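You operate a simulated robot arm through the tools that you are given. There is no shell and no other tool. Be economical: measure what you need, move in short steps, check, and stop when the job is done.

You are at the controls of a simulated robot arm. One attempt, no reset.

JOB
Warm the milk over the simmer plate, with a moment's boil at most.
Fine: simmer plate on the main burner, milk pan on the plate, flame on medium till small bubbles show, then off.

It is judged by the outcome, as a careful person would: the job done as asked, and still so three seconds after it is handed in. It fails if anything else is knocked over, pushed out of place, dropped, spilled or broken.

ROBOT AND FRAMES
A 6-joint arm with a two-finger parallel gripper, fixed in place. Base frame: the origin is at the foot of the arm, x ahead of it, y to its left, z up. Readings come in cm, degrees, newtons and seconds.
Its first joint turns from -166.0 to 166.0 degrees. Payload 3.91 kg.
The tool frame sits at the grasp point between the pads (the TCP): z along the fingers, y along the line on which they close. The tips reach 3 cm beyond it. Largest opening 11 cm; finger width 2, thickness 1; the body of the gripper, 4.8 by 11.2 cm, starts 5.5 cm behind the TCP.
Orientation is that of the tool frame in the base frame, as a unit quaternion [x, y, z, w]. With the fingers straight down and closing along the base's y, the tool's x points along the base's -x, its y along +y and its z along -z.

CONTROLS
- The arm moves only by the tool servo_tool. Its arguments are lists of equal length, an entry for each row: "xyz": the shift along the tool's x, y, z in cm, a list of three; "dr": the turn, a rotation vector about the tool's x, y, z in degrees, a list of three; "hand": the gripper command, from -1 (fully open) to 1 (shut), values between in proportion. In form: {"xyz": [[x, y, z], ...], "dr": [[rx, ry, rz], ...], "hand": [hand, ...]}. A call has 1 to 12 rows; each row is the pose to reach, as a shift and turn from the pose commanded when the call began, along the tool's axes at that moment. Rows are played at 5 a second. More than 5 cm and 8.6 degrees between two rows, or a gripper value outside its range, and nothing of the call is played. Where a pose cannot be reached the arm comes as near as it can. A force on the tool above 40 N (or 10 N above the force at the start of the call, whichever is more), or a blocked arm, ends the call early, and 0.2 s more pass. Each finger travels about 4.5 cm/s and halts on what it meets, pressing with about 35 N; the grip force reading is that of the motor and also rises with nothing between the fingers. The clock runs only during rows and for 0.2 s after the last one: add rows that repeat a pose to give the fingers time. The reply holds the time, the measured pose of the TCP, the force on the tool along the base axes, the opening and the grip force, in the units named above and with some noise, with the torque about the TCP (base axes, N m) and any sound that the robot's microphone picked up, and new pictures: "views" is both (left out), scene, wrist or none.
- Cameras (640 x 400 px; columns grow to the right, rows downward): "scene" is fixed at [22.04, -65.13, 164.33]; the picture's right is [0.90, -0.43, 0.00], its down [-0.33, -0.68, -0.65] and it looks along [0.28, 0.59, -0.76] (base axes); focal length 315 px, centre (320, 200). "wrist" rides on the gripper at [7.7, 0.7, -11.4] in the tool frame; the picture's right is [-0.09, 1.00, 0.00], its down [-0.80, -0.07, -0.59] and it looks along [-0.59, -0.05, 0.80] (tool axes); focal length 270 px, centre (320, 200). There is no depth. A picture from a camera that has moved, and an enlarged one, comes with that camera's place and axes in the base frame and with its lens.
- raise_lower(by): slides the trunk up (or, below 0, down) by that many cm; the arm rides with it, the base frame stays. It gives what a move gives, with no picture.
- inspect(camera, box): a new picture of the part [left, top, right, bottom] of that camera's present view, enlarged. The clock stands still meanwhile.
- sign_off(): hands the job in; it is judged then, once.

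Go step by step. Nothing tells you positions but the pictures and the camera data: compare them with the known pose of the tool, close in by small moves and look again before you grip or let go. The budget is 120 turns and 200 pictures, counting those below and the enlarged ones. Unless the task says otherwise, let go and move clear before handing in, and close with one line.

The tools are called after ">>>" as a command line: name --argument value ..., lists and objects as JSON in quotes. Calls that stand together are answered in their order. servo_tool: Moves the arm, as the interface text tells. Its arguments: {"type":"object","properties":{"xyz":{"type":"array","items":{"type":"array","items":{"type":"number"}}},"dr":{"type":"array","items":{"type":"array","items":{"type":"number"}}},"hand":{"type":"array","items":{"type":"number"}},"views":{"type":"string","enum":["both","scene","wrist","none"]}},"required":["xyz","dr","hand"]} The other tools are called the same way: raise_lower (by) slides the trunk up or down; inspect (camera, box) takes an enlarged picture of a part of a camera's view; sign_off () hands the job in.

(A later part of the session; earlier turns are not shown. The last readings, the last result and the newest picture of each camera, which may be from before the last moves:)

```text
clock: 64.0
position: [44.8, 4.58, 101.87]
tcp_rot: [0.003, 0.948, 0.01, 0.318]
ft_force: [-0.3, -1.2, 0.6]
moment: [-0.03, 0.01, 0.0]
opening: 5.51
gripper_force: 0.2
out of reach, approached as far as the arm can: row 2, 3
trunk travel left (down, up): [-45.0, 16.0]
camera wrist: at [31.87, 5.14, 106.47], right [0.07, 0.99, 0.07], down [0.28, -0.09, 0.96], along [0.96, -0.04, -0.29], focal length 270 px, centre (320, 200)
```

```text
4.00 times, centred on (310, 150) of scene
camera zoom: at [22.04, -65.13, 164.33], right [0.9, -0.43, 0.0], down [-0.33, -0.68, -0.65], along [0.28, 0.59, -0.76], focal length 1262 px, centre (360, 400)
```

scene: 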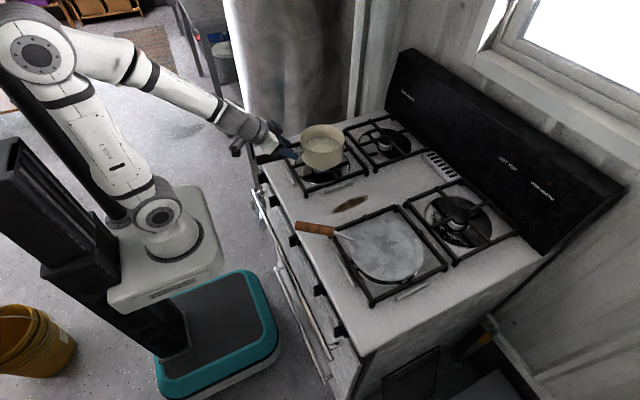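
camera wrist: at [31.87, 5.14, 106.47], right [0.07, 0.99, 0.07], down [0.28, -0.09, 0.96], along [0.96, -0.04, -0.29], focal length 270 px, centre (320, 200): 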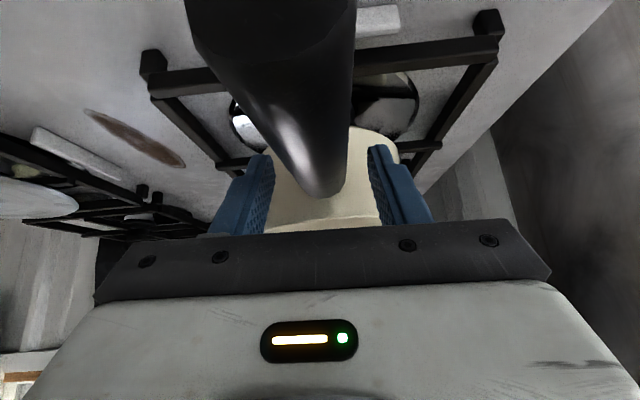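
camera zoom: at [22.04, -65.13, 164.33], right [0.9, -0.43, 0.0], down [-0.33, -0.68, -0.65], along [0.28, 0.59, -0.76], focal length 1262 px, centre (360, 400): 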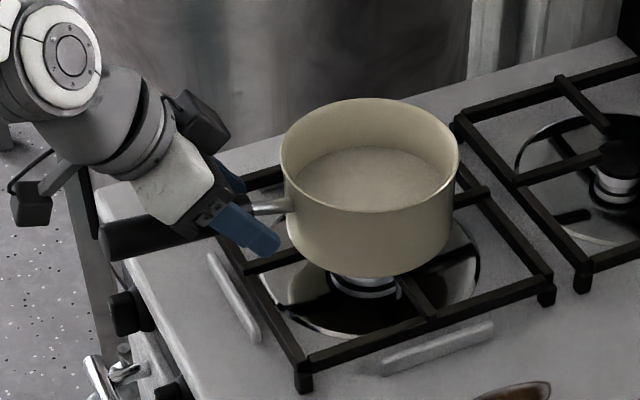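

Well seated around the handle. I'm closing, then doing a small test lift.

>>> servo_tool --xyz '[[0, 0, 0], [0, 0, 0], [0, 0, 0], [0, 0, 0], [0, 0, 0]]' --dr '[[0, 0, 0], [0, 0, 0], [0, 0, 0], [0, 0, 0], [0, 0, 0]]' --hand '[0.4, 0.8, 1, 1, 1]' --views "wrist"

>>> inspect --camera "scene" --box '[230, 100, 390, 200]'

```text
clock: 65.2
position: [44.81, 4.79, 101.71]
tcp_rot: [0.002, 0.948, 0.011, 0.319]
ft_force: [-0.4, 2.0, 0.3]
moment: [0.01, -0.18, 0.34]
opening: 2.64
gripper_force: 34.6
trunk travel left (down, up): [-45.0, 16.0]
camera wrist: at [31.86, 5.18, 106.47], right [0.07, 0.99, 0.07], down [0.28, -0.09, 0.96], along [0.96, -0.04, -0.29], focal length 270 px, centre (320, 200)
```

wrist: 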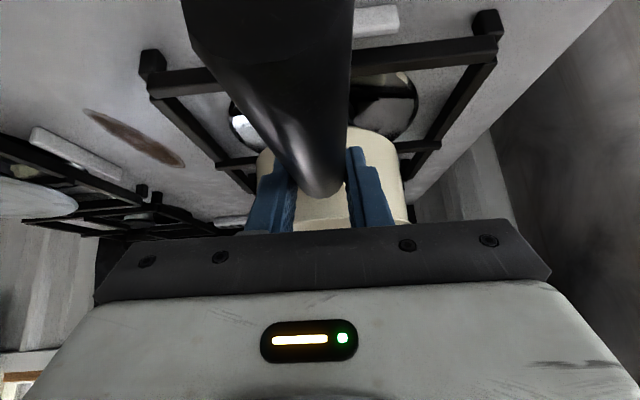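

```text
4.00 times, centred on (310, 150) of scene
camera zoom: at [22.04, -65.13, 164.33], right [0.9, -0.43, 0.0], down [-0.33, -0.68, -0.65], along [0.28, 0.59, -0.76], focal length 1262 px, centre (360, 400)
```

zoom: 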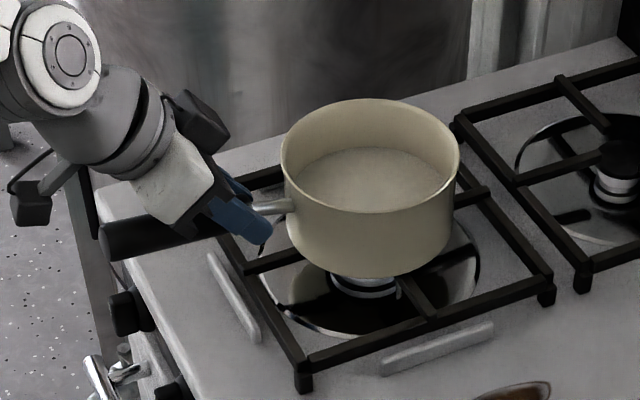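

>>> servo_tool --xyz '[[-0.15, 0, -0.2], [-0.3, 0, -0.4], [-0.45, 0, -0.6], [-0.6, 0, -0.8], [-0.6, 0, -0.8]]' --dr '[[0, 0, 0], [0, 0, 0], [0, 0, 0], [0, 0, 0], [0, 0, 0]]' --hand '[1, 1, 1, 1, 1]' --views "wrist"

>>> inspect --camera "scene" --box '[230, 100, 390, 200]'

```text
clock: 66.5
position: [44.97, 4.4, 102.76]
tcp_rot: [0.002, 0.948, 0.01, 0.317]
ft_force: [-0.1, 0.2, -7.7]
moment: [0.02, 0.73, -0.03]
opening: 2.64
gripper_force: 34.8
trunk travel left (down, up): [-45.0, 16.0]
camera wrist: at [31.94, 5.03, 107.47], right [0.07, 0.99, 0.07], down [0.28, -0.09, 0.96], along [0.96, -0.04, -0.29], focal length 270 px, centre (320, 200)
```

wrist: 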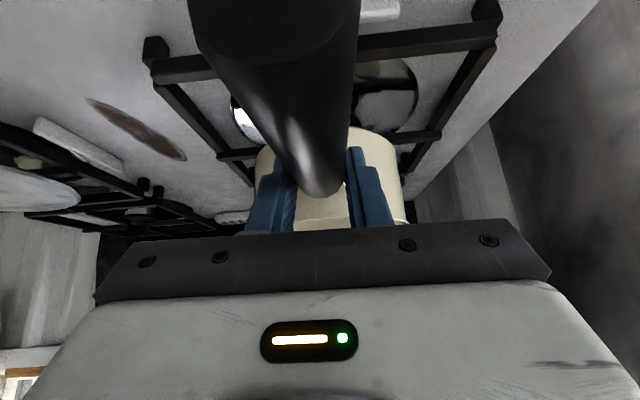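

```text
4.00 times, centred on (310, 150) of scene
camera zoom: at [22.04, -65.13, 164.33], right [0.9, -0.43, 0.0], down [-0.33, -0.68, -0.65], along [0.28, 0.59, -0.76], focal length 1262 px, centre (360, 400)
```

zoom: 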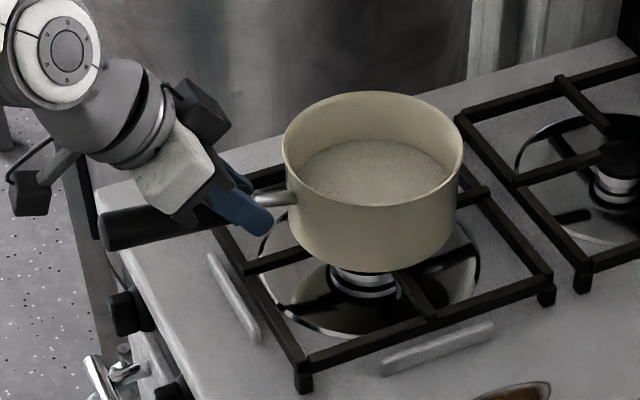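

It lifts level: about 7.7 N, with the milk calm. I'm lifting 3 cm more and checking for droop.

>>> servo_tool --xyz '[[-0.3, 0, -0.4], [-0.6, 0, -0.8], [-0.9, 0, -1.2], [-1.2, 0, -1.6], [-1.5, 0, -2.0], [-1.8, 0, -2.4], [-1.8, 0, -2.4]]' --dr '[[0, 0, 0], [0, 0, 0], [0, 0, 0], [0, 0, 0], [0, 0, 0], [0, 0, 0], [0, 0, 0]]' --hand '[1, 1, 1, 1, 1, 1, 1]' --views "wrist"

>>> inspect --camera "scene" --box '[230, 100, 390, 200]'

```text
clock: 68.0
position: [44.97, 4.47, 105.7]
tcp_rot: [0.002, 0.948, 0.01, 0.317]
ft_force: [1.3, 0.4, -7.5]
moment: [-0.01, 0.74, 0.01]
opening: 2.66
gripper_force: 34.8
trunk travel left (down, up): [-45.0, 16.0]
camera wrist: at [32.03, 4.99, 110.46], right [0.07, 0.99, 0.07], down [0.28, -0.09, 0.96], along [0.96, -0.04, -0.29], focal length 270 px, centre (320, 200)
```

wrist: 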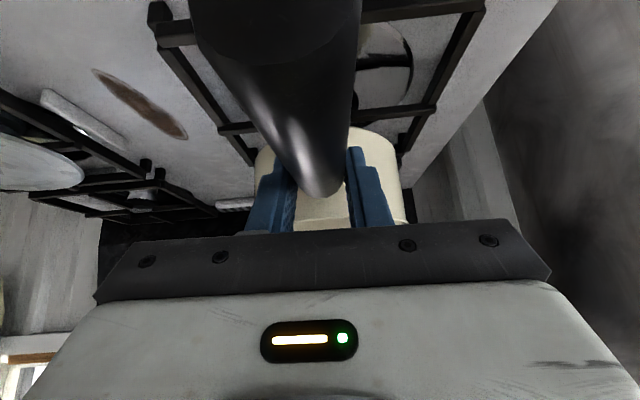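

```text
4.00 times, centred on (310, 150) of scene
camera zoom: at [22.04, -65.13, 164.33], right [0.9, -0.43, 0.0], down [-0.33, -0.68, -0.65], along [0.28, 0.59, -0.76], focal length 1262 px, centre (360, 400)
```

zoom: 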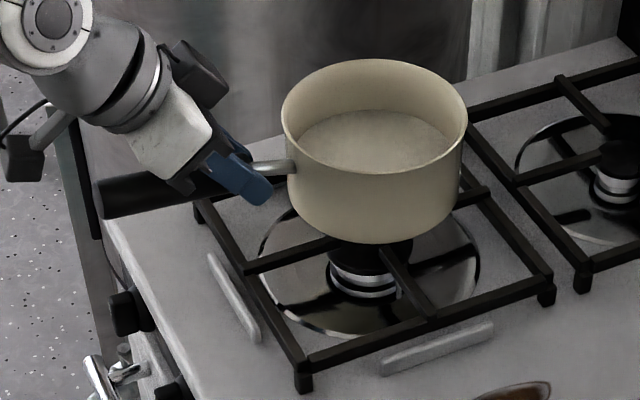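

Stable with no droop. I'm rising 4 cm more to clear the plate's handle, then carrying it gently to the right.

>>> servo_tool --xyz '[[-0.5, 0, -0.7], [-1.2, -0.3, -1.6], [-1.9, -0.9, -2.5], [-2.4, -1.8, -3.2], [-2.4, -3, -3.2], [-2.4, -4.4, -3.2], [-2.4, -5.9, -3.2], [-2.4, -7.4, -3.2], [-2.4, -8.9, -3.2], [-2.4, -10.4, -3.2], [-2.4, -11.7, -3.2], [-2.4, -12.6, -3.2]]' --dr '[[0, 0, 0], [0, 0, 0], [0, 0, 0], [0, 0, 0], [0, 0, 0], [0, 0, 0], [0, 0, 0], [0, 0, 0], [0, 0, 0], [0, 0, 0], [0, 0, 0], [0, 0, 0]]' --hand '[1, 1, 1, 1, 1, 1, 1, 1, 1, 1, 1, 1]' --views "scene"

>>> servo_tool --xyz '[[0, -0.7, 0], [0, -1.8, 0], [0, -3.3, 0], [0, -4.9, 0], [0, -6.5, 0], [0, -8.1, 0], [0, -9.7, 0], [0, -11.3, 0], [0, -12.8, 0], [0, -14.1, 0], [0, -15.0, 0], [0, -15.5, 0]]' --dr '[[0, 0, 0], [0, 0, 0], [0, 0, 0], [0, 0, 0], [0, 0, 0], [0, 0, 0], [0, 0, 0], [0, 0, 0], [0, 0, 0], [0, 0, 0], [0, 0, 0], [0, 0, 0]]' --hand '[1, 1, 1, 1, 1, 1, 1, 1, 1, 1, 1, 1]' --views "scene"

```text
clock: 70.7
position: [44.94, -8.19, 109.36]
tcp_rot: [0.002, 0.948, 0.01, 0.319]
ft_force: [0.8, -0.9, -7.3]
moment: [-0.01, 0.71, 0.01]
opening: 2.65
gripper_force: 34.7
trunk travel left (down, up): [-45.0, 16.0]
```

scene: 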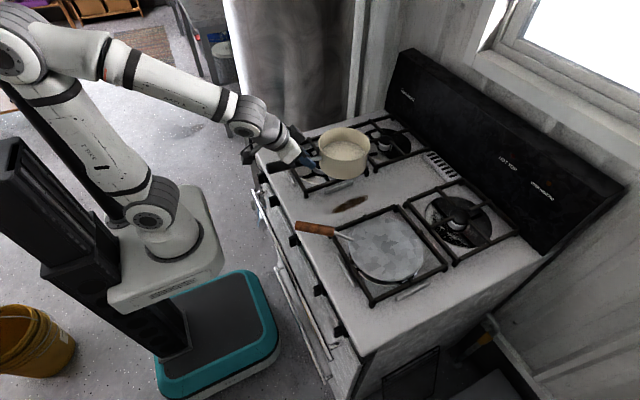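

```text
clock: 73.2
position: [45.0, -23.66, 109.13]
tcp_rot: [0.002, 0.948, 0.011, 0.318]
ft_force: [-0.1, 0.1, -6.4]
moment: [-0.02, 0.72, -0.04]
opening: 2.65
gripper_force: 35.0
trunk travel left (down, up): [-45.0, 16.0]
```

scene: 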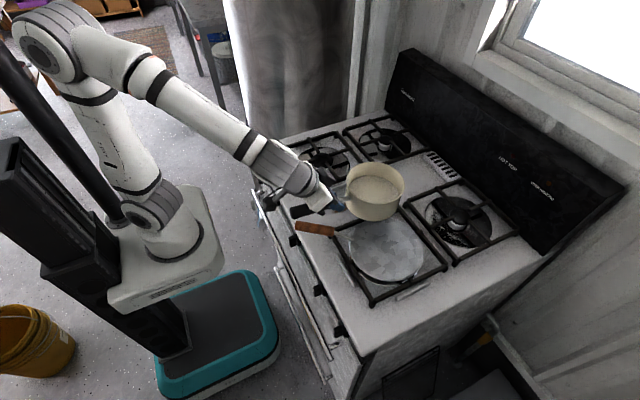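

The milk is steady. I'm moving the last 10 cm to sit over the plate centre.

>>> servo_tool --xyz '[[0.05, -0.6, 0], [0.1, -1.6, -0.1], [0.15, -2.9, -0.1], [0.2, -4.3, -0.15], [0.25, -5.7, -0.2], [0.3, -7.1, -0.2], [0.35, -8.4, -0.25], [0.4, -9.4, -0.3], [0.4, -9.9, -0.3], [0.4, -9.9, -0.3]]' --dr '[[0, 0, 0], [0, 0, 0], [0, 0, 0], [0, 0, 0], [0, 0, 0], [0, 0, 0], [0, 0, 0], [0, 0, 0], [0, 0, 0], [0, 0, 0]]' --hand '[1, 1, 1, 1, 1, 1, 1, 1, 1, 1]' --views "both"

>>> inspect --camera "scene" --box '[290, 170, 490, 310]'

```text
clock: 75.5
position: [44.47, -33.56, 109.12]
tcp_rot: [0.003, 0.948, 0.01, 0.318]
ft_force: [-0.1, -0.4, -7.8]
moment: [-0.01, 0.71, 0.01]
opening: 2.63
gripper_force: 34.4
trunk travel left (down, up): [-45.0, 16.0]
camera wrist: at [31.49, -32.94, 113.85], right [0.07, 0.99, 0.07], down [0.28, -0.09, 0.96], along [0.96, -0.04, -0.29], focal length 270 px, centre (320, 200)
```

scene: 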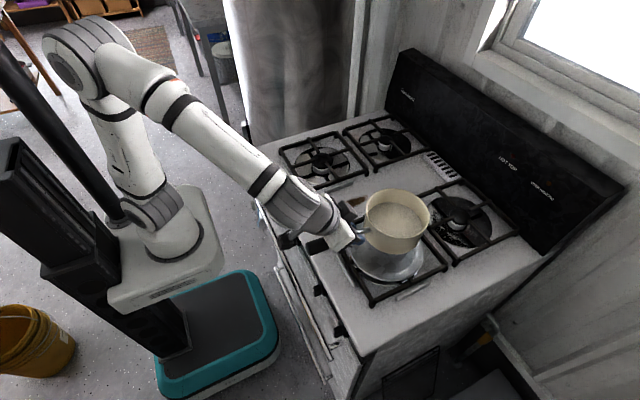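
wrist: 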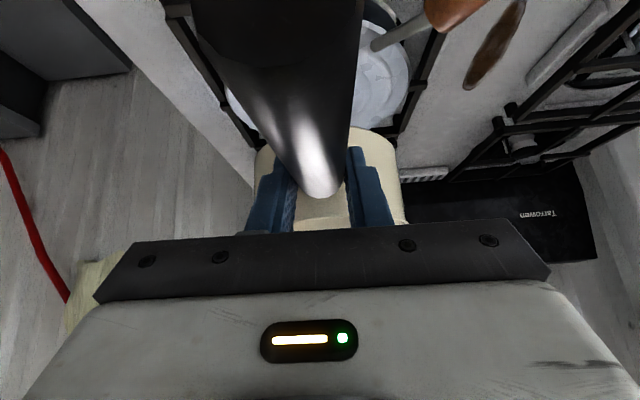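

```text
2.86 times, centred on (390, 240) of scene
camera zoom: at [22.04, -65.13, 164.33], right [0.9, -0.43, 0.0], down [-0.33, -0.68, -0.65], along [0.28, 0.59, -0.76], focal length 901 px, centre (120, 86)
```

zoom: 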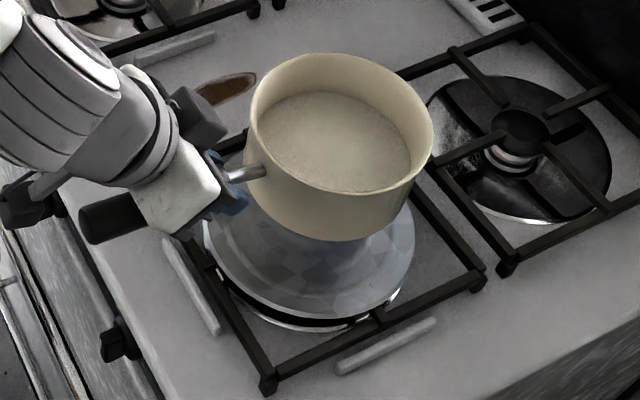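

Centred: pan at about (55.5, -33.7) and plate at (55.9, -33.6). I'm lowering, then feeling for contact.

>>> servo_tool --xyz '[[0.4, 0, 0.5], [0.9, 0, 1.2], [1.4, 0, 1.9], [1.9, 0, 2.5], [2.4, 0, 3.2], [2.8, 0, 3.7], [3.1, 0, 4.1], [3.1, 0, 4.1]]' --dr '[[0, 0, 0], [0, 0, 0], [0, 0, 0], [0, 0, 0], [0, 0, 0], [0, 0, 0], [0, 0, 0], [0, 0, 0]]' --hand '[1, 1, 1, 1, 1, 1, 1, 1]' --views "none"

>>> inspect --camera "scene" --box '[290, 170, 490, 310]'

```text
clock: 77.2
position: [44.65, -33.36, 103.93]
tcp_rot: [0.002, 0.948, 0.01, 0.317]
ft_force: [0.1, -0.6, -7.7]
moment: [-0.01, 0.73, 0.01]
opening: 2.63
gripper_force: 34.8
trunk travel left (down, up): [-45.0, 16.0]
```

```text
2.86 times, centred on (390, 240) of scene
camera zoom: at [22.04, -65.13, 164.33], right [0.9, -0.43, 0.0], down [-0.33, -0.68, -0.65], along [0.28, 0.59, -0.76], focal length 901 px, centre (120, 86)
```

zoom: 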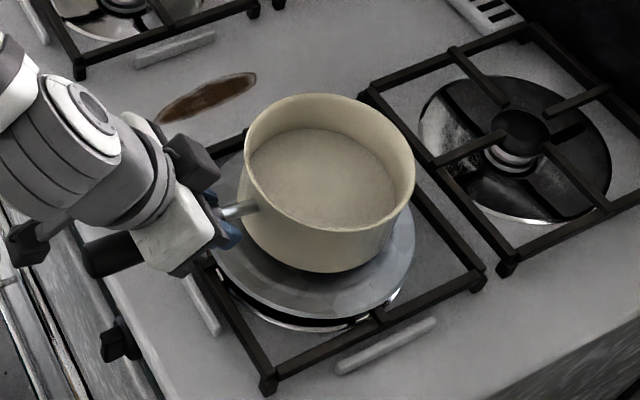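

>>> servo_tool --xyz '[[0.15, 0, 0.2], [0.3, 0, 0.4], [0.45, 0, 0.6], [0.45, 0, 0.6]]' --dr '[[0, 0, 0], [0, 0, 0], [0, 0, 0], [0, 0, 0]]' --hand '[1, 1, 1, 1]' --views "none"

>>> servo_tool --xyz '[[0.12, 0, 0.16], [0.24, 0, 0.32], [0.24, 0, 0.32]]' --dr '[[0, 0, 0], [0, 0, 0], [0, 0, 0]]' --hand '[1, 1, 1]' --views "none"

>>> inspect --camera "scene" --box '[290, 170, 490, 310]'

```text
clock: 78.2
position: [44.32, -33.45, 103.04]
tcp_rot: [0.002, 0.948, 0.01, 0.319]
ft_force: [0.6, -0.2, -6.4]
moment: [-0.01, 0.73, -0.01]
opening: 2.63
gripper_force: 35.2
trunk travel left (down, up): [-45.0, 16.0]
```

```text
clock: 79.0
position: [44.41, -33.45, 102.67]
tcp_rot: [0.002, 0.948, 0.011, 0.318]
ft_force: [-0.1, 0.0, -7.6]
moment: [-0.04, 0.77, -0.03]
opening: 2.64
gripper_force: 34.9
trunk travel left (down, up): [-45.0, 16.0]
```

```text
2.86 times, centred on (390, 240) of scene
camera zoom: at [22.04, -65.13, 164.33], right [0.9, -0.43, 0.0], down [-0.33, -0.68, -0.65], along [0.28, 0.59, -0.76], focal length 901 px, centre (120, 86)
```

zoom: 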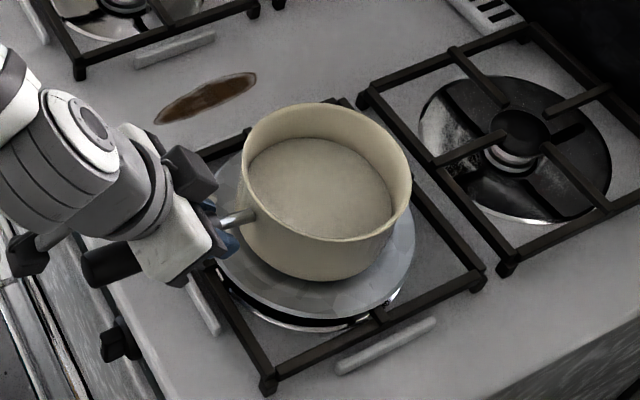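

Still hanging, so I'm continuing down in small steps.

>>> servo_tool --xyz '[[0.12, 0, 0.16], [0.24, 0, 0.32], [0.24, 0, 0.32]]' --dr '[[0, 0, 0], [0, 0, 0], [0, 0, 0]]' --hand '[1, 1, 1]' --views "none"

>>> servo_tool --xyz '[[0.12, 0, 0.16], [0.18, 0, 0.24], [0.18, 0, 0.24]]' --dr '[[0, 0, 0], [0, 0, 0], [0, 0, 0]]' --hand '[1, 1, 1]' --views "wrist"

>>> inspect --camera "scene" --box '[290, 170, 490, 310]'

```text
clock: 79.8
position: [44.34, -33.47, 102.4]
tcp_rot: [0.003, 0.948, 0.009, 0.319]
ft_force: [-1.0, 0.8, 3.3]
moment: [-0.1, -1.04, 0.14]
opening: 2.65
gripper_force: 35.1
trunk travel left (down, up): [-45.0, 16.0]
```

```text
clock: 80.7
position: [44.3, -33.48, 102.23]
tcp_rot: [0.002, 0.948, 0.009, 0.319]
ft_force: [-5.4, -0.7, 20.6]
moment: [-0.11, -0.47, 0.02]
opening: 2.66
gripper_force: 34.6
trunk travel left (down, up): [-45.0, 16.0]
camera wrist: at [31.29, -32.86, 106.81], right [0.07, 0.99, 0.07], down [0.28, -0.09, 0.96], along [0.96, -0.05, -0.28], focal length 270 px, centre (320, 200)
```

wrist: 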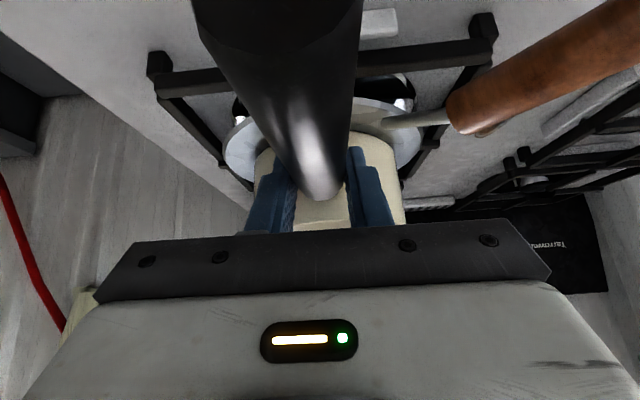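

```text
2.86 times, centred on (390, 240) of scene
camera zoom: at [22.04, -65.13, 164.33], right [0.9, -0.43, 0.0], down [-0.33, -0.68, -0.65], along [0.28, 0.59, -0.76], focal length 901 px, centre (120, 86)
```

zoom: 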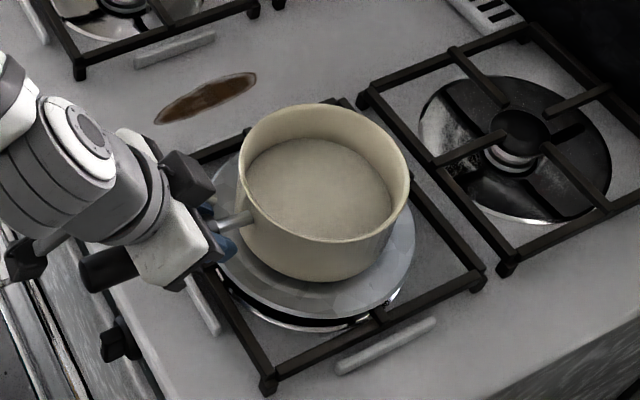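

Resting on the plate. I'll ease up slightly, open a little and lift the gripper away.

>>> servo_tool --xyz '[[-0.18, 0, -0.24], [-0.18, 0, -0.24], [-0.18, 0, -0.24], [-0.18, 0, -0.24]]' --dr '[[0, 0, 0], [0, 0, 0], [0, 0, 0], [0, 0, 0]]' --hand '[1, 0.4, 0.2, 0.2]' --views "wrist"

>>> inspect --camera "scene" --box '[290, 170, 490, 310]'

```text
clock: 81.7
position: [44.36, -33.51, 102.33]
tcp_rot: [0.003, 0.948, 0.01, 0.319]
ft_force: [-0.7, 0.7, 0.1]
moment: [0.01, -0.02, 0.01]
opening: 4.4
gripper_force: 0.1
trunk travel left (down, up): [-45.0, 16.0]
camera wrist: at [31.37, -32.97, 107.0], right [0.07, 0.99, 0.07], down [0.28, -0.09, 0.96], along [0.96, -0.04, -0.29], focal length 270 px, centre (320, 200)
```

wrist: 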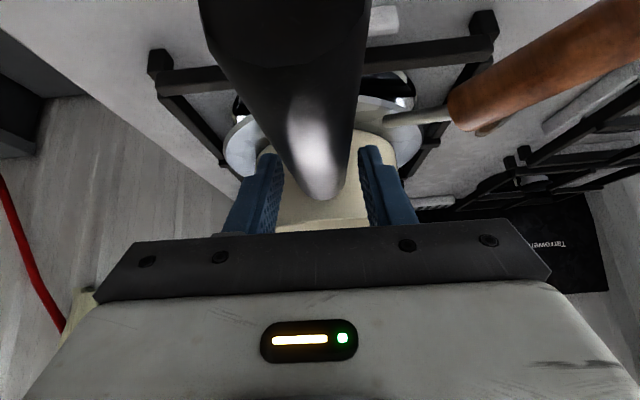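

```text
2.86 times, centred on (390, 240) of scene
camera zoom: at [22.04, -65.13, 164.33], right [0.9, -0.43, 0.0], down [-0.33, -0.68, -0.65], along [0.28, 0.59, -0.76], focal length 901 px, centre (120, 86)
```

zoom: 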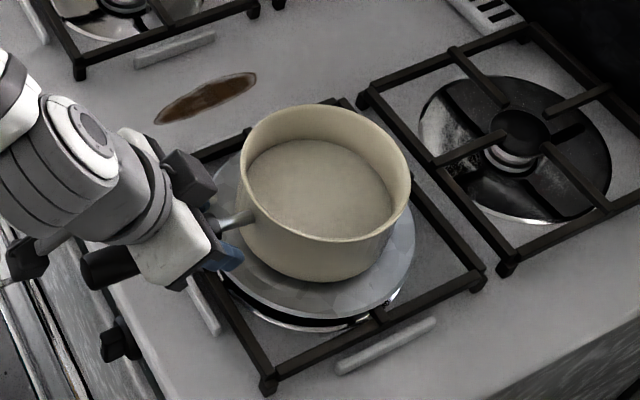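

The pan is on the plate, flat and released. I'm lifting clear and heading back to the MAIN knob, flipping the tool so the camera ends up above.

>>> servo_tool --xyz '[[-1.2, 0, -1.6], [-3, 0, -4], [-5.4, 0, -7.2], [-7.5, 0, -10], [-7.5, 0, -10]]' --dr '[[0, 0, 0], [0, 0, 0], [0, 0, 0], [0, 0, 0], [0, 0, 0]]' --hand '[0.2, 0.2, 0.2, 0.2, 0.2]' --views "none"

>>> servo_tool --xyz '[[1.2, -0.8, -0.8], [2.5, -1.7, -1.7], [3.8, -2.5, -2.5], [5, -3.4, -3.4], [6.2, -4.2, -4.2], [7.5, -5, -5], [8.8, -5.8, -5.8], [10, -6.7, -6.7], [11.2, -7.5, -7.5], [12.5, -8.4, -8.4], [13.8, -9.2, -9.2], [15, -10, -10]]' --dr '[[0, 0, 8], [0, 0, 16], [0, 0, 24], [0, 0, 32], [0, 0, 40], [0, 0, 48], [0, 0, 56], [0, 0, 64], [0, 0, 72], [0, 0, 80], [0, 0, 88], [0, 0, 96]]' --hand '[0.2, 0.2, 0.2, 0.2, 0.2, 0.2, 0.2, 0.2, 0.2, 0.2, 0.2, 0.2]' --views "none"

>>> servo_tool --xyz '[[0, 0, 0], [0, 0, 0], [0, 0, 0], [0, 0, 0], [0, 0, 0], [0, 0, 0], [0, 0, 0], [0, 0, 0], [0, 0, 0], [0, 0, 0], [0, 0, 0], [0, 0, 0]]' --dr '[[0, 0, 8], [0, 0, 16], [0, 0, 24], [0, 0, 32], [0, 0, 40], [0, 0, 48], [0, 0, 56], [0, 0, 64], [0, 0, 72], [0, 0, 80], [0, 0, 84], [0, 0, 84]]' --hand '[0.2, 0.2, 0.2, 0.2, 0.2, 0.2, 0.2, 0.2, 0.2, 0.2, 0.2, 0.2]' --views "scene"

```text
clock: 82.8
position: [44.5, -33.43, 115.01]
tcp_rot: [0.002, 0.948, 0.011, 0.318]
ft_force: [0.7, 0.0, -0.4]
moment: [-0.03, -0.02, -0.01]
opening: 4.41
gripper_force: 0.0
trunk travel left (down, up): [-45.0, 16.0]
```

```text
clock: 85.5
position: [26.38, -43.75, 113.61]
tcp_rot: [0.707, 0.631, 0.244, 0.205]
ft_force: [0.3, -0.1, -0.6]
moment: [0.01, 0.0, 0.03]
opening: 4.43
gripper_force: 0.1
trunk travel left (down, up): [-45.0, 16.0]
```

```text
clock: 88.0
position: [26.56, -43.91, 113.55]
tcp_rot: [0.948, -0.002, 0.318, -0.011]
ft_force: [0.2, 0.5, 0.4]
moment: [0.03, -0.01, 0.0]
opening: 4.41
gripper_force: 0.1
trunk travel left (down, up): [-45.0, 16.0]
```

scene: 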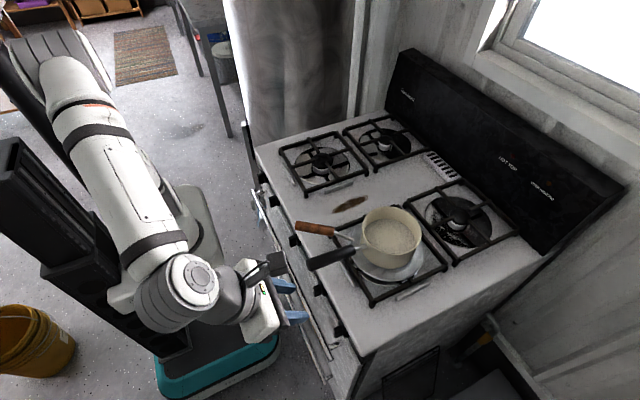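

>>> servo_tool --xyz '[[-1.6, 0, 1.9], [-3.2, 0, 3.8], [-4.9, 0, 5.6], [-6.5, 0, 7.5], [-8.1, 0, 9.4], [-9.8, -0.1, 11.3], [-11.4, -0.2, 13.2], [-13, -0.3, 15], [-14.6, -0.4, 17], [-16.3, -0.4, 18.8], [-19.5, -0.4, 22.6], [-19.5, -0.4, 22.6]]' --dr '[[0, 5, 0], [0, 10, 0], [0, 15, 0], [0, 20, 0], [0, 25, 0], [0, 30, 0], [0, 35, 0], [0, 40, 0], [0, 45, 0], [0, 50, 0], [0, 53, 0], [0, 53, 0]]' --hand '[0.2, 0.2, 0.2, 0.2, 0.2, 0.2, 0.2, 0.2, 0.2, 0.2, 0.2, 0.2]' --views "both"

>>> inspect --camera "wrist" --box '[220, 60, 420, 185]'

>>> inspect --camera "scene" --box '[290, 170, 490, 310]'

```text
clock: 90.7
position: [24.47, -42.31, 83.9]
tcp_rot: [0.706, -0.006, 0.708, -0.008]
ft_force: [0.0, 0.9, -0.8]
moment: [0.02, 0.02, -0.05]
opening: 4.41
gripper_force: 0.1
trunk travel left (down, up): [-45.0, 16.0]
camera wrist: at [13.05, -43.35, 91.71], right [0.0, -0.99, -0.11], down [-0.59, 0.09, -0.8], along [0.81, 0.07, -0.59], focal length 270 px, centre (320, 200)
```

scene: 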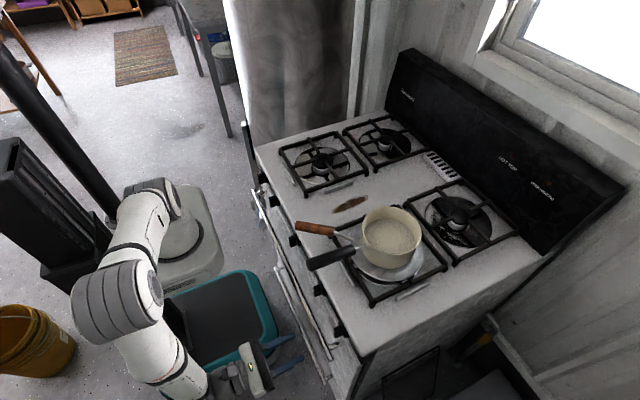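
wrist: 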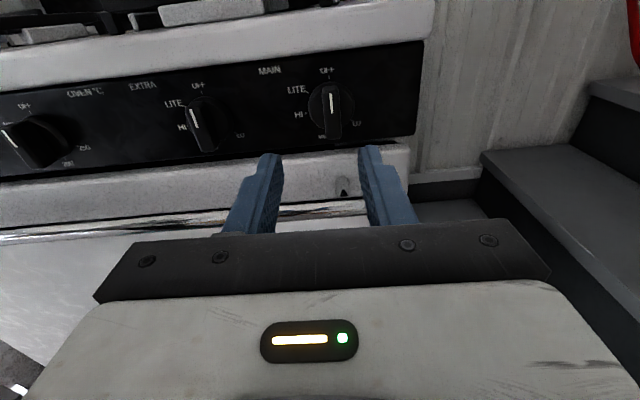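

```text
3.20 times, centred on (320, 122) of wrist
camera zoom: at [13.05, -43.35, 91.71], right [0.0, -0.99, -0.11], down [-0.59, 0.09, -0.8], along [0.81, 0.07, -0.59], focal length 865 px, centre (320, 448)
```

zoom: 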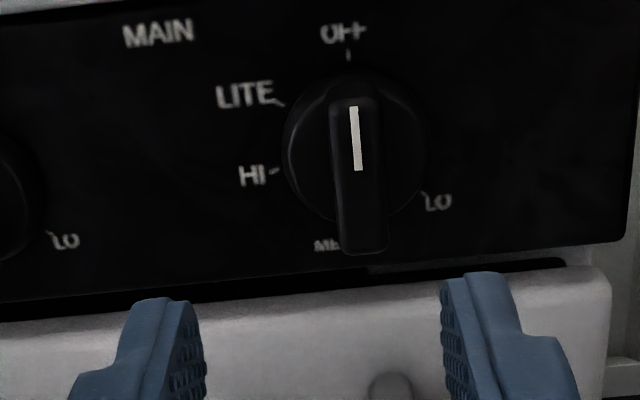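

```text
2.86 times, centred on (390, 240) of scene
camera zoom: at [22.04, -65.13, 164.33], right [0.9, -0.43, 0.0], down [-0.33, -0.68, -0.65], along [0.28, 0.59, -0.76], focal length 901 px, centre (120, 86)
```

zoom: 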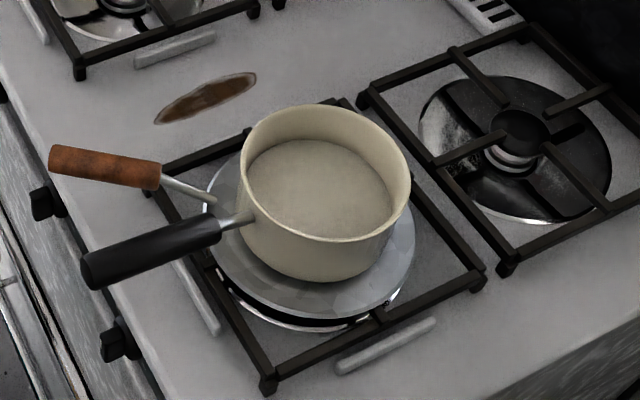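

The pan sits neatly on the plate and both handles are clear. Next I'm re-engaging the MAIN knob using the known centre (y≈-43.45, z≈83.75).

>>> servo_tool --xyz '[[-0.1, 0.6, 2], [-0.15, 1.15, 4], [-0.15, 1.15, 6.2], [-0.15, 1.15, 6.2]]' --dr '[[0, 0, -1.1], [0, 0, -1.1], [0, 0, -1.1], [0, 0, -1.1]]' --hand '[0.3, 0.3, 0.3, 0.3]' --views "wrist"

>>> inspect --camera "wrist" --box '[220, 60, 420, 185]'

```text
clock: 91.7
position: [30.81, -43.85, 83.36]
tcp_rot: [0.707, 0.0, 0.708, -0.001]
ft_force: [-0.3, -0.1, -0.3]
moment: [0.02, -0.01, 0.0]
opening: 3.85
gripper_force: 0.0
trunk travel left (down, up): [-45.0, 16.0]
camera wrist: at [19.4, -44.53, 91.33], right [0.0, -1.0, -0.09], down [-0.59, 0.07, -0.8], along [0.8, 0.05, -0.59], focal length 270 px, centre (320, 200)
```

wrist: 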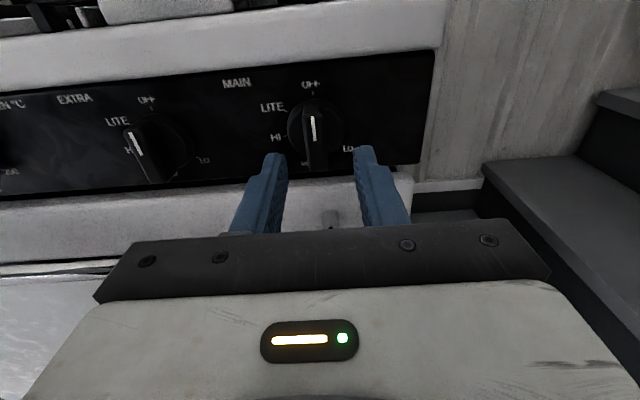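

```text
3.20 times, centred on (320, 122) of wrist
camera zoom: at [19.4, -44.53, 91.33], right [0.0, -1.0, -0.09], down [-0.59, 0.07, -0.8], along [0.8, 0.05, -0.59], focal length 865 px, centre (320, 448)
```

zoom: 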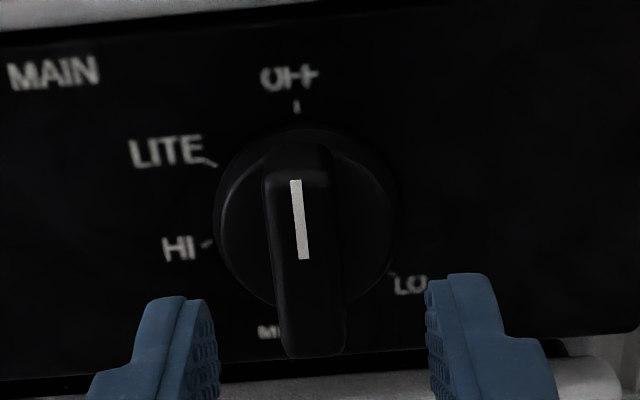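

>>> servo_tool --xyz '[[0.4, -0.4, 0], [0.4, -0.4, 1.5], [0.4, -0.4, 3], [0.4, -0.4, 4.4], [0.4, -0.4, 4.4], [0.4, -0.4, 4.4], [0.4, -0.4, 4.4], [0.4, -0.4, 4.4], [0.4, -0.4, 4.4]]' --dr '[[0, 0, 0], [0, 0, 0], [0, 0, 0], [0, 0, 0], [0, 0, 0], [0, 0, 0], [0, 0, 0], [0, 0, 0], [0, 0, 0]]' --hand '[0.3, 0.3, 0.3, 0.3, 0.3, 0.6, 1, 1, 1]' --views "wrist"

```text
clock: 93.7
position: [35.27, -43.49, 83.91]
tcp_rot: [0.707, -0.001, 0.708, 0.0]
ft_force: [2.1, -6.3, 1.5]
moment: [-0.02, -0.05, -0.34]
opening: 1.47
gripper_force: 45.1
trunk travel left (down, up): [-45.0, 16.0]
camera wrist: at [23.81, -44.2, 91.89], right [0.0, -1.0, -0.09], down [-0.59, 0.07, -0.8], along [0.81, 0.05, -0.59], focal length 270 px, centre (320, 200)
```

wrist: 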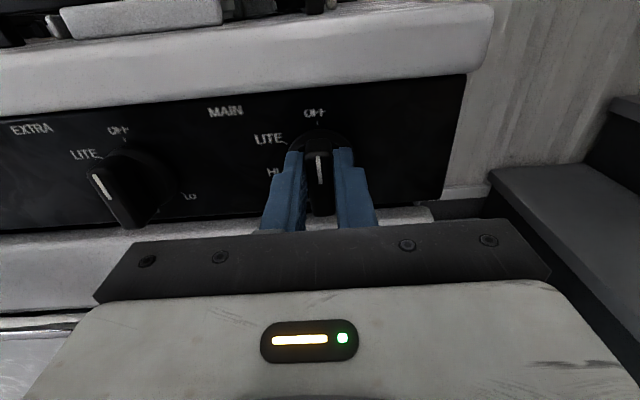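

Gripped at OFF. I'm turning to LITE.

>>> servo_tool --xyz '[[0, 0, 0], [0, 0, 0], [0, 0, 0], [0, 0, 0], [0, 0, 0], [0, 0, 0], [0, 0, 0], [0, 0, 0]]' --dr '[[0, 0, -8], [0, 0, -16], [0, 0, -24], [0, 0, -32], [0, 0, -40], [0, 0, -47], [0, 0, -54], [0, 0, -54]]' --hand '[1, 1, 1, 1, 1, 1, 1, 1]' --views "both"

>>> inspect --camera "wrist" --box '[220, 60, 420, 185]'

```text
clock: 95.2
position: [35.2, -42.92, 83.74]
tcp_rot: [0.638, 0.307, 0.64, 0.3]
ft_force: [3.9, 5.6, -4.1]
moment: [0.05, -1.16, 0.34]
opening: 1.48
gripper_force: 45.3
trunk travel left (down, up): [-45.0, 16.0]
stopped in row 7: the force on the tool passed its limit (the readings are from after the stop); the commanded pose is now the measured one
camera wrist: at [23.77, -37.55, 89.37], right [0.01, -0.7, 0.72], down [-0.59, -0.58, -0.56], along [0.81, -0.42, -0.42], focal length 270 px, centre (320, 200)
```

scene: 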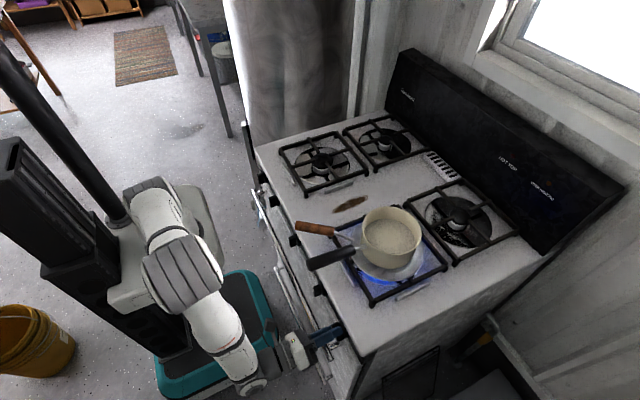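
wrist: 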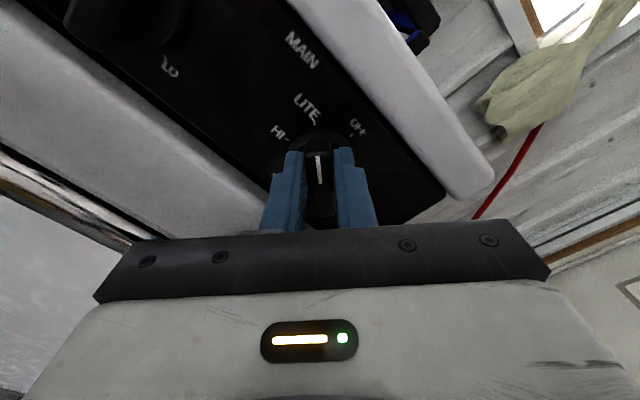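

```text
3.20 times, centred on (320, 122) of wrist
camera zoom: at [23.77, -37.55, 89.37], right [0.01, -0.7, 0.72], down [-0.59, -0.58, -0.56], along [0.81, -0.42, -0.42], focal length 865 px, centre (320, 448)
```

zoom: 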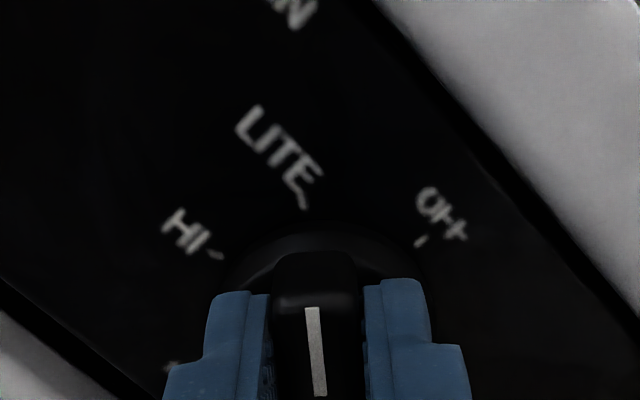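

Lit. The small drift shows the knob axis is about 0.65 cm below my grip centre, so I'll orbit around it while turning on through HI to MED.

>>> servo_tool --xyz '[[-0.01, -0.09, 0], [-0.03, -0.18, 0], [-0.06, -0.26, 0], [-0.1, -0.34, 0], [-0.15, -0.42, 0], [-0.22, -0.48, 0], [-0.29, -0.54, 0], [-0.37, -0.58, 0], [-0.45, -0.62, 0], [-0.45, -0.62, 0]]' --dr '[[0, 0, -8], [0, 0, -16], [0, 0, -24], [0, 0, -32], [0, 0, -40], [0, 0, -48], [0, 0, -56], [0, 0, -64], [0, 0, -72], [0, 0, -72]]' --hand '[1, 1, 1, 1, 1, 1, 1, 1, 1, 1]' --views "both"

>>> inspect --camera "wrist" --box '[220, 60, 420, 185]'

```text
clock: 97.4
position: [35.23, -42.88, 82.93]
tcp_rot: [0.334, 0.625, 0.34, 0.618]
ft_force: [8.2, 10.0, -12.9]
moment: [0.03, 0.88, 0.89]
opening: 1.48
gripper_force: 44.9
trunk travel left (down, up): [-45.0, 16.0]
camera wrist: at [23.74, -36.18, 79.55], right [0.0, 0.47, 0.88], down [-0.59, -0.72, 0.38], along [0.81, -0.52, 0.27], focal length 270 px, centre (320, 200)
```

scene: 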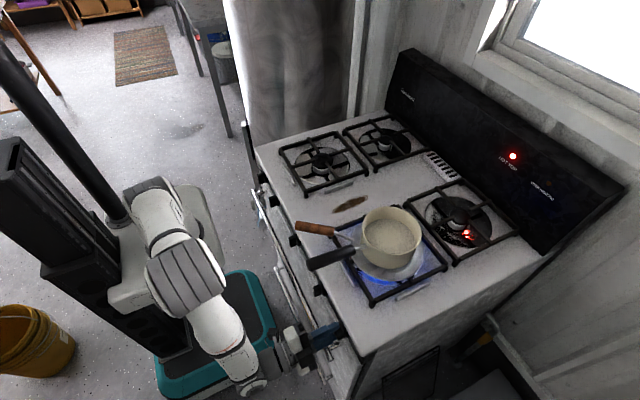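
wrist: 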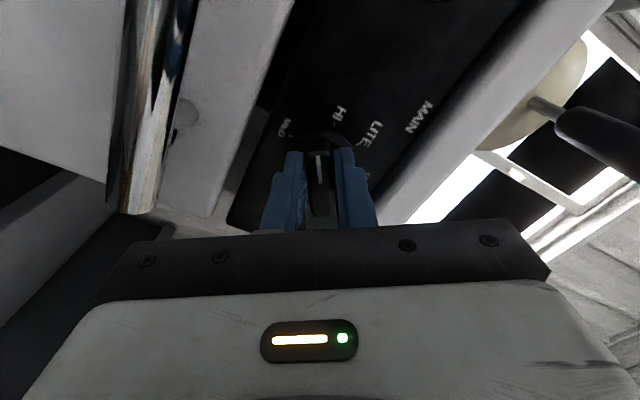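

```text
3.20 times, centred on (320, 122) of wrist
camera zoom: at [23.74, -36.18, 79.55], right [0.0, 0.47, 0.88], down [-0.59, -0.72, 0.38], along [0.81, -0.52, 0.27], focal length 865 px, centre (320, 448)
```

zoom: 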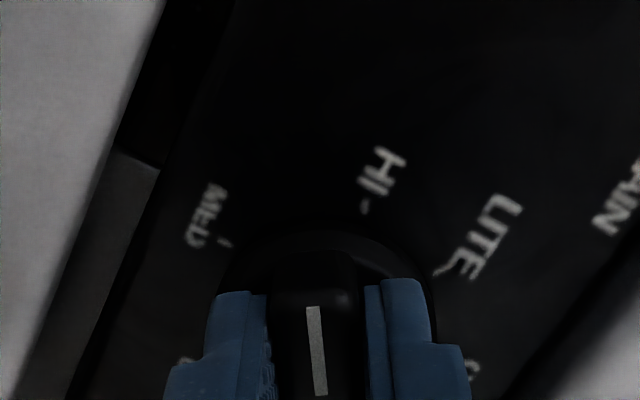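

We're at about 124°, past HI, and the "HOT TOP" light has come on. The MED tick is about 36-40° further, so I'm turning on to it.

>>> servo_tool --xyz '[[0, -0.1, 0], [0.02, -0.2, 0], [0.02, -0.3, 0], [0, -0.4, 0], [0, -0.43, 0], [0, -0.43, 0]]' --dr '[[0, 0, -8], [0, 0, -16], [0, 0, -24], [0, 0, -32], [0, 0, -36], [0, 0, -36]]' --hand '[1, 1, 1, 1, 1, 1]' --views "both"

>>> inspect --camera "wrist" --box '[220, 60, 420, 185]'

>>> inspect --camera "scene" --box '[330, 190, 470, 310]'

```text
clock: 98.8
position: [35.27, -43.38, 82.64]
tcp_rot: [0.127, 0.697, 0.132, 0.694]
ft_force: [-4.9, 13.0, -14.8]
moment: [-0.06, 1.45, -0.1]
opening: 1.5
gripper_force: 45.1
trunk travel left (down, up): [-45.0, 16.0]
camera wrist: at [23.77, -39.94, 75.93], right [-0.01, 0.9, 0.44], down [-0.59, -0.36, 0.72], along [0.81, -0.26, 0.53], focal length 270 px, centre (320, 200)
```

scene: 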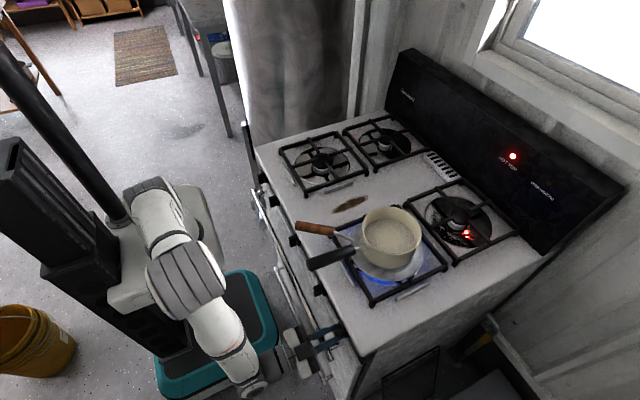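
wrist: 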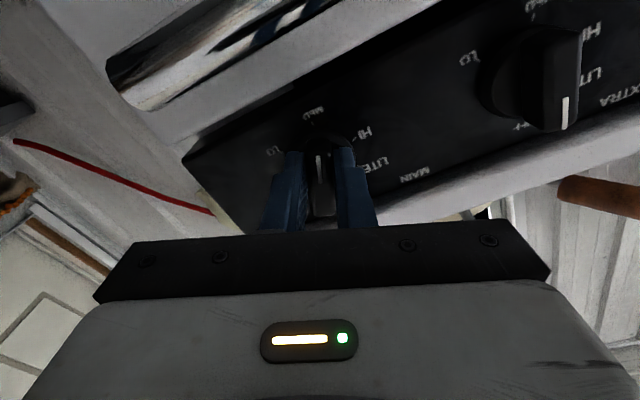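

```text
3.20 times, centred on (320, 122) of wrist
camera zoom: at [23.77, -39.94, 75.93], right [-0.01, 0.9, 0.44], down [-0.59, -0.36, 0.72], along [0.81, -0.26, 0.53], focal length 865 px, centre (320, 448)
```

zoom: 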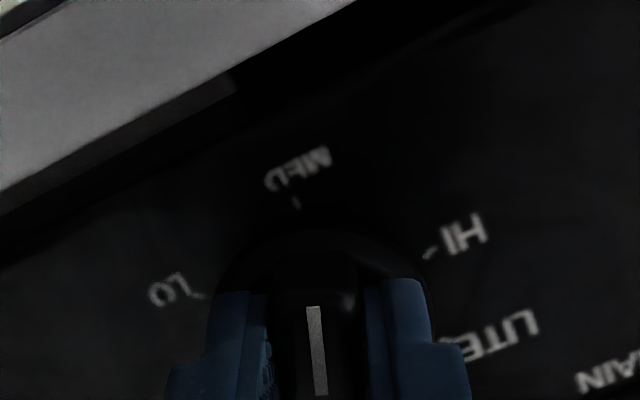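

```text
3.33 times, centred on (400, 250) of scene
camera zoom: at [22.04, -65.13, 164.33], right [0.9, -0.43, 0.0], down [-0.33, -0.68, -0.65], along [0.28, 0.59, -0.76], focal length 1051 px, centre (53, 33)
```

zoom: 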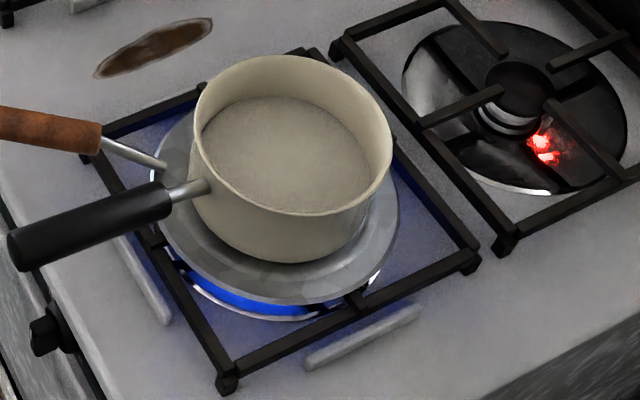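

The pointer is on MED and the flame is steady under the plate. I'll hold the knob and watch the milk.

>>> servo_tool --xyz '[[0, 0, 0], [0, 0, 0], [0, 0, 0], [0, 0, 0], [0, 0, 0], [0, 0, 0], [0, 0, 0], [0, 0, 0], [0, 0, 0], [0, 0, 0], [0, 0, 0], [0, 0, 0]]' --dr '[[0, 0, 0], [0, 0, 0], [0, 0, 0], [0, 0, 0], [0, 0, 0], [0, 0, 0], [0, 0, 0], [0, 0, 0], [0, 0, 0], [0, 0, 0], [0, 0, 0], [0, 0, 0]]' --hand '[1, 1, 1, 1, 1, 1, 1, 1, 1, 1, 1, 1]' --views "none"

>>> servo_tool --xyz '[[0, 0, 0], [0, 0, 0], [0, 0, 0], [0, 0, 0], [0, 0, 0], [0, 0, 0], [0, 0, 0], [0, 0, 0], [0, 0, 0], [0, 0, 0], [0, 0, 0], [0, 0, 0]]' --dr '[[0, 0, 0], [0, 0, 0], [0, 0, 0], [0, 0, 0], [0, 0, 0], [0, 0, 0], [0, 0, 0], [0, 0, 0], [0, 0, 0], [0, 0, 0], [0, 0, 0], [0, 0, 0]]' --hand '[1, 1, 1, 1, 1, 1, 1, 1, 1, 1, 1, 1]' --views "none"

>>> inspect --camera "scene" --box '[350, 195, 430, 285]'

```text
clock: 101.4
position: [35.31, -43.21, 82.55]
tcp_rot: [0.127, 0.697, 0.133, 0.694]
ft_force: [-3.9, 10.5, -13.9]
moment: [-0.03, 0.4, -0.52]
opening: 1.48
gripper_force: 45.1
trunk travel left (down, up): [-45.0, 16.0]
```

```text
clock: 104.0
position: [35.2, -43.33, 82.6]
tcp_rot: [0.126, 0.697, 0.133, 0.693]
ft_force: [-3.1, 7.7, -10.9]
moment: [-0.04, 0.53, -0.57]
opening: 1.47
gripper_force: 45.2
trunk travel left (down, up): [-45.0, 16.0]
```

```text
4.44 times, centred on (390, 240) of scene
camera zoom: at [22.04, -65.13, 164.33], right [0.9, -0.43, 0.0], down [-0.33, -0.68, -0.65], along [0.28, 0.59, -0.76], focal length 1402 px, centre (9, 22)
```

zoom: 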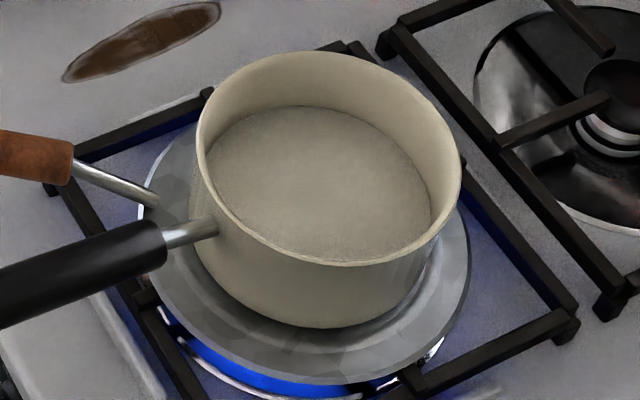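

The milk is still flat. Waiting further.

>>> servo_tool --xyz '[[0, 0, 0], [0, 0, 0], [0, 0, 0], [0, 0, 0], [0, 0, 0], [0, 0, 0], [0, 0, 0], [0, 0, 0], [0, 0, 0], [0, 0, 0], [0, 0, 0], [0, 0, 0]]' --dr '[[0, 0, 0], [0, 0, 0], [0, 0, 0], [0, 0, 0], [0, 0, 0], [0, 0, 0], [0, 0, 0], [0, 0, 0], [0, 0, 0], [0, 0, 0], [0, 0, 0], [0, 0, 0]]' --hand '[1, 1, 1, 1, 1, 1, 1, 1, 1, 1, 1, 1]' --views "none"

>>> servo_tool --xyz '[[0, 0, 0], [0, 0, 0], [0, 0, 0], [0, 0, 0], [0, 0, 0], [0, 0, 0], [0, 0, 0], [0, 0, 0], [0, 0, 0], [0, 0, 0], [0, 0, 0], [0, 0, 0]]' --dr '[[0, 0, 0], [0, 0, 0], [0, 0, 0], [0, 0, 0], [0, 0, 0], [0, 0, 0], [0, 0, 0], [0, 0, 0], [0, 0, 0], [0, 0, 0], [0, 0, 0], [0, 0, 0]]' --hand '[1, 1, 1, 1, 1, 1, 1, 1, 1, 1, 1, 1]' --views "none"

>>> inspect --camera "scene" --box '[350, 195, 430, 285]'

```text
clock: 106.6
position: [35.18, -43.3, 82.58]
tcp_rot: [0.126, 0.697, 0.132, 0.694]
ft_force: [-2.5, 6.5, -7.6]
moment: [-0.02, 0.49, -0.58]
opening: 1.48
gripper_force: 44.5
trunk travel left (down, up): [-45.0, 16.0]
```

```text
clock: 109.2
position: [35.25, -43.2, 82.66]
tcp_rot: [0.127, 0.697, 0.133, 0.694]
ft_force: [-0.9, 5.5, -6.0]
moment: [-0.01, 0.42, -0.59]
opening: 1.5
gripper_force: 44.8
trunk travel left (down, up): [-45.0, 16.0]
```

```text
4.44 times, centred on (390, 240) of scene
camera zoom: at [22.04, -65.13, 164.33], right [0.9, -0.43, 0.0], down [-0.33, -0.68, -0.65], along [0.28, 0.59, -0.76], focal length 1402 px, centre (9, 22)
```

zoom: 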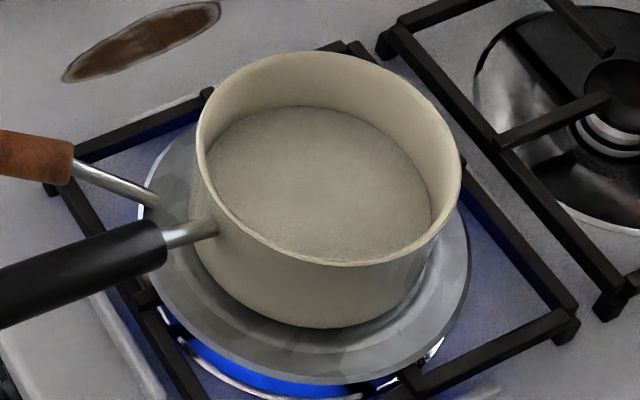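

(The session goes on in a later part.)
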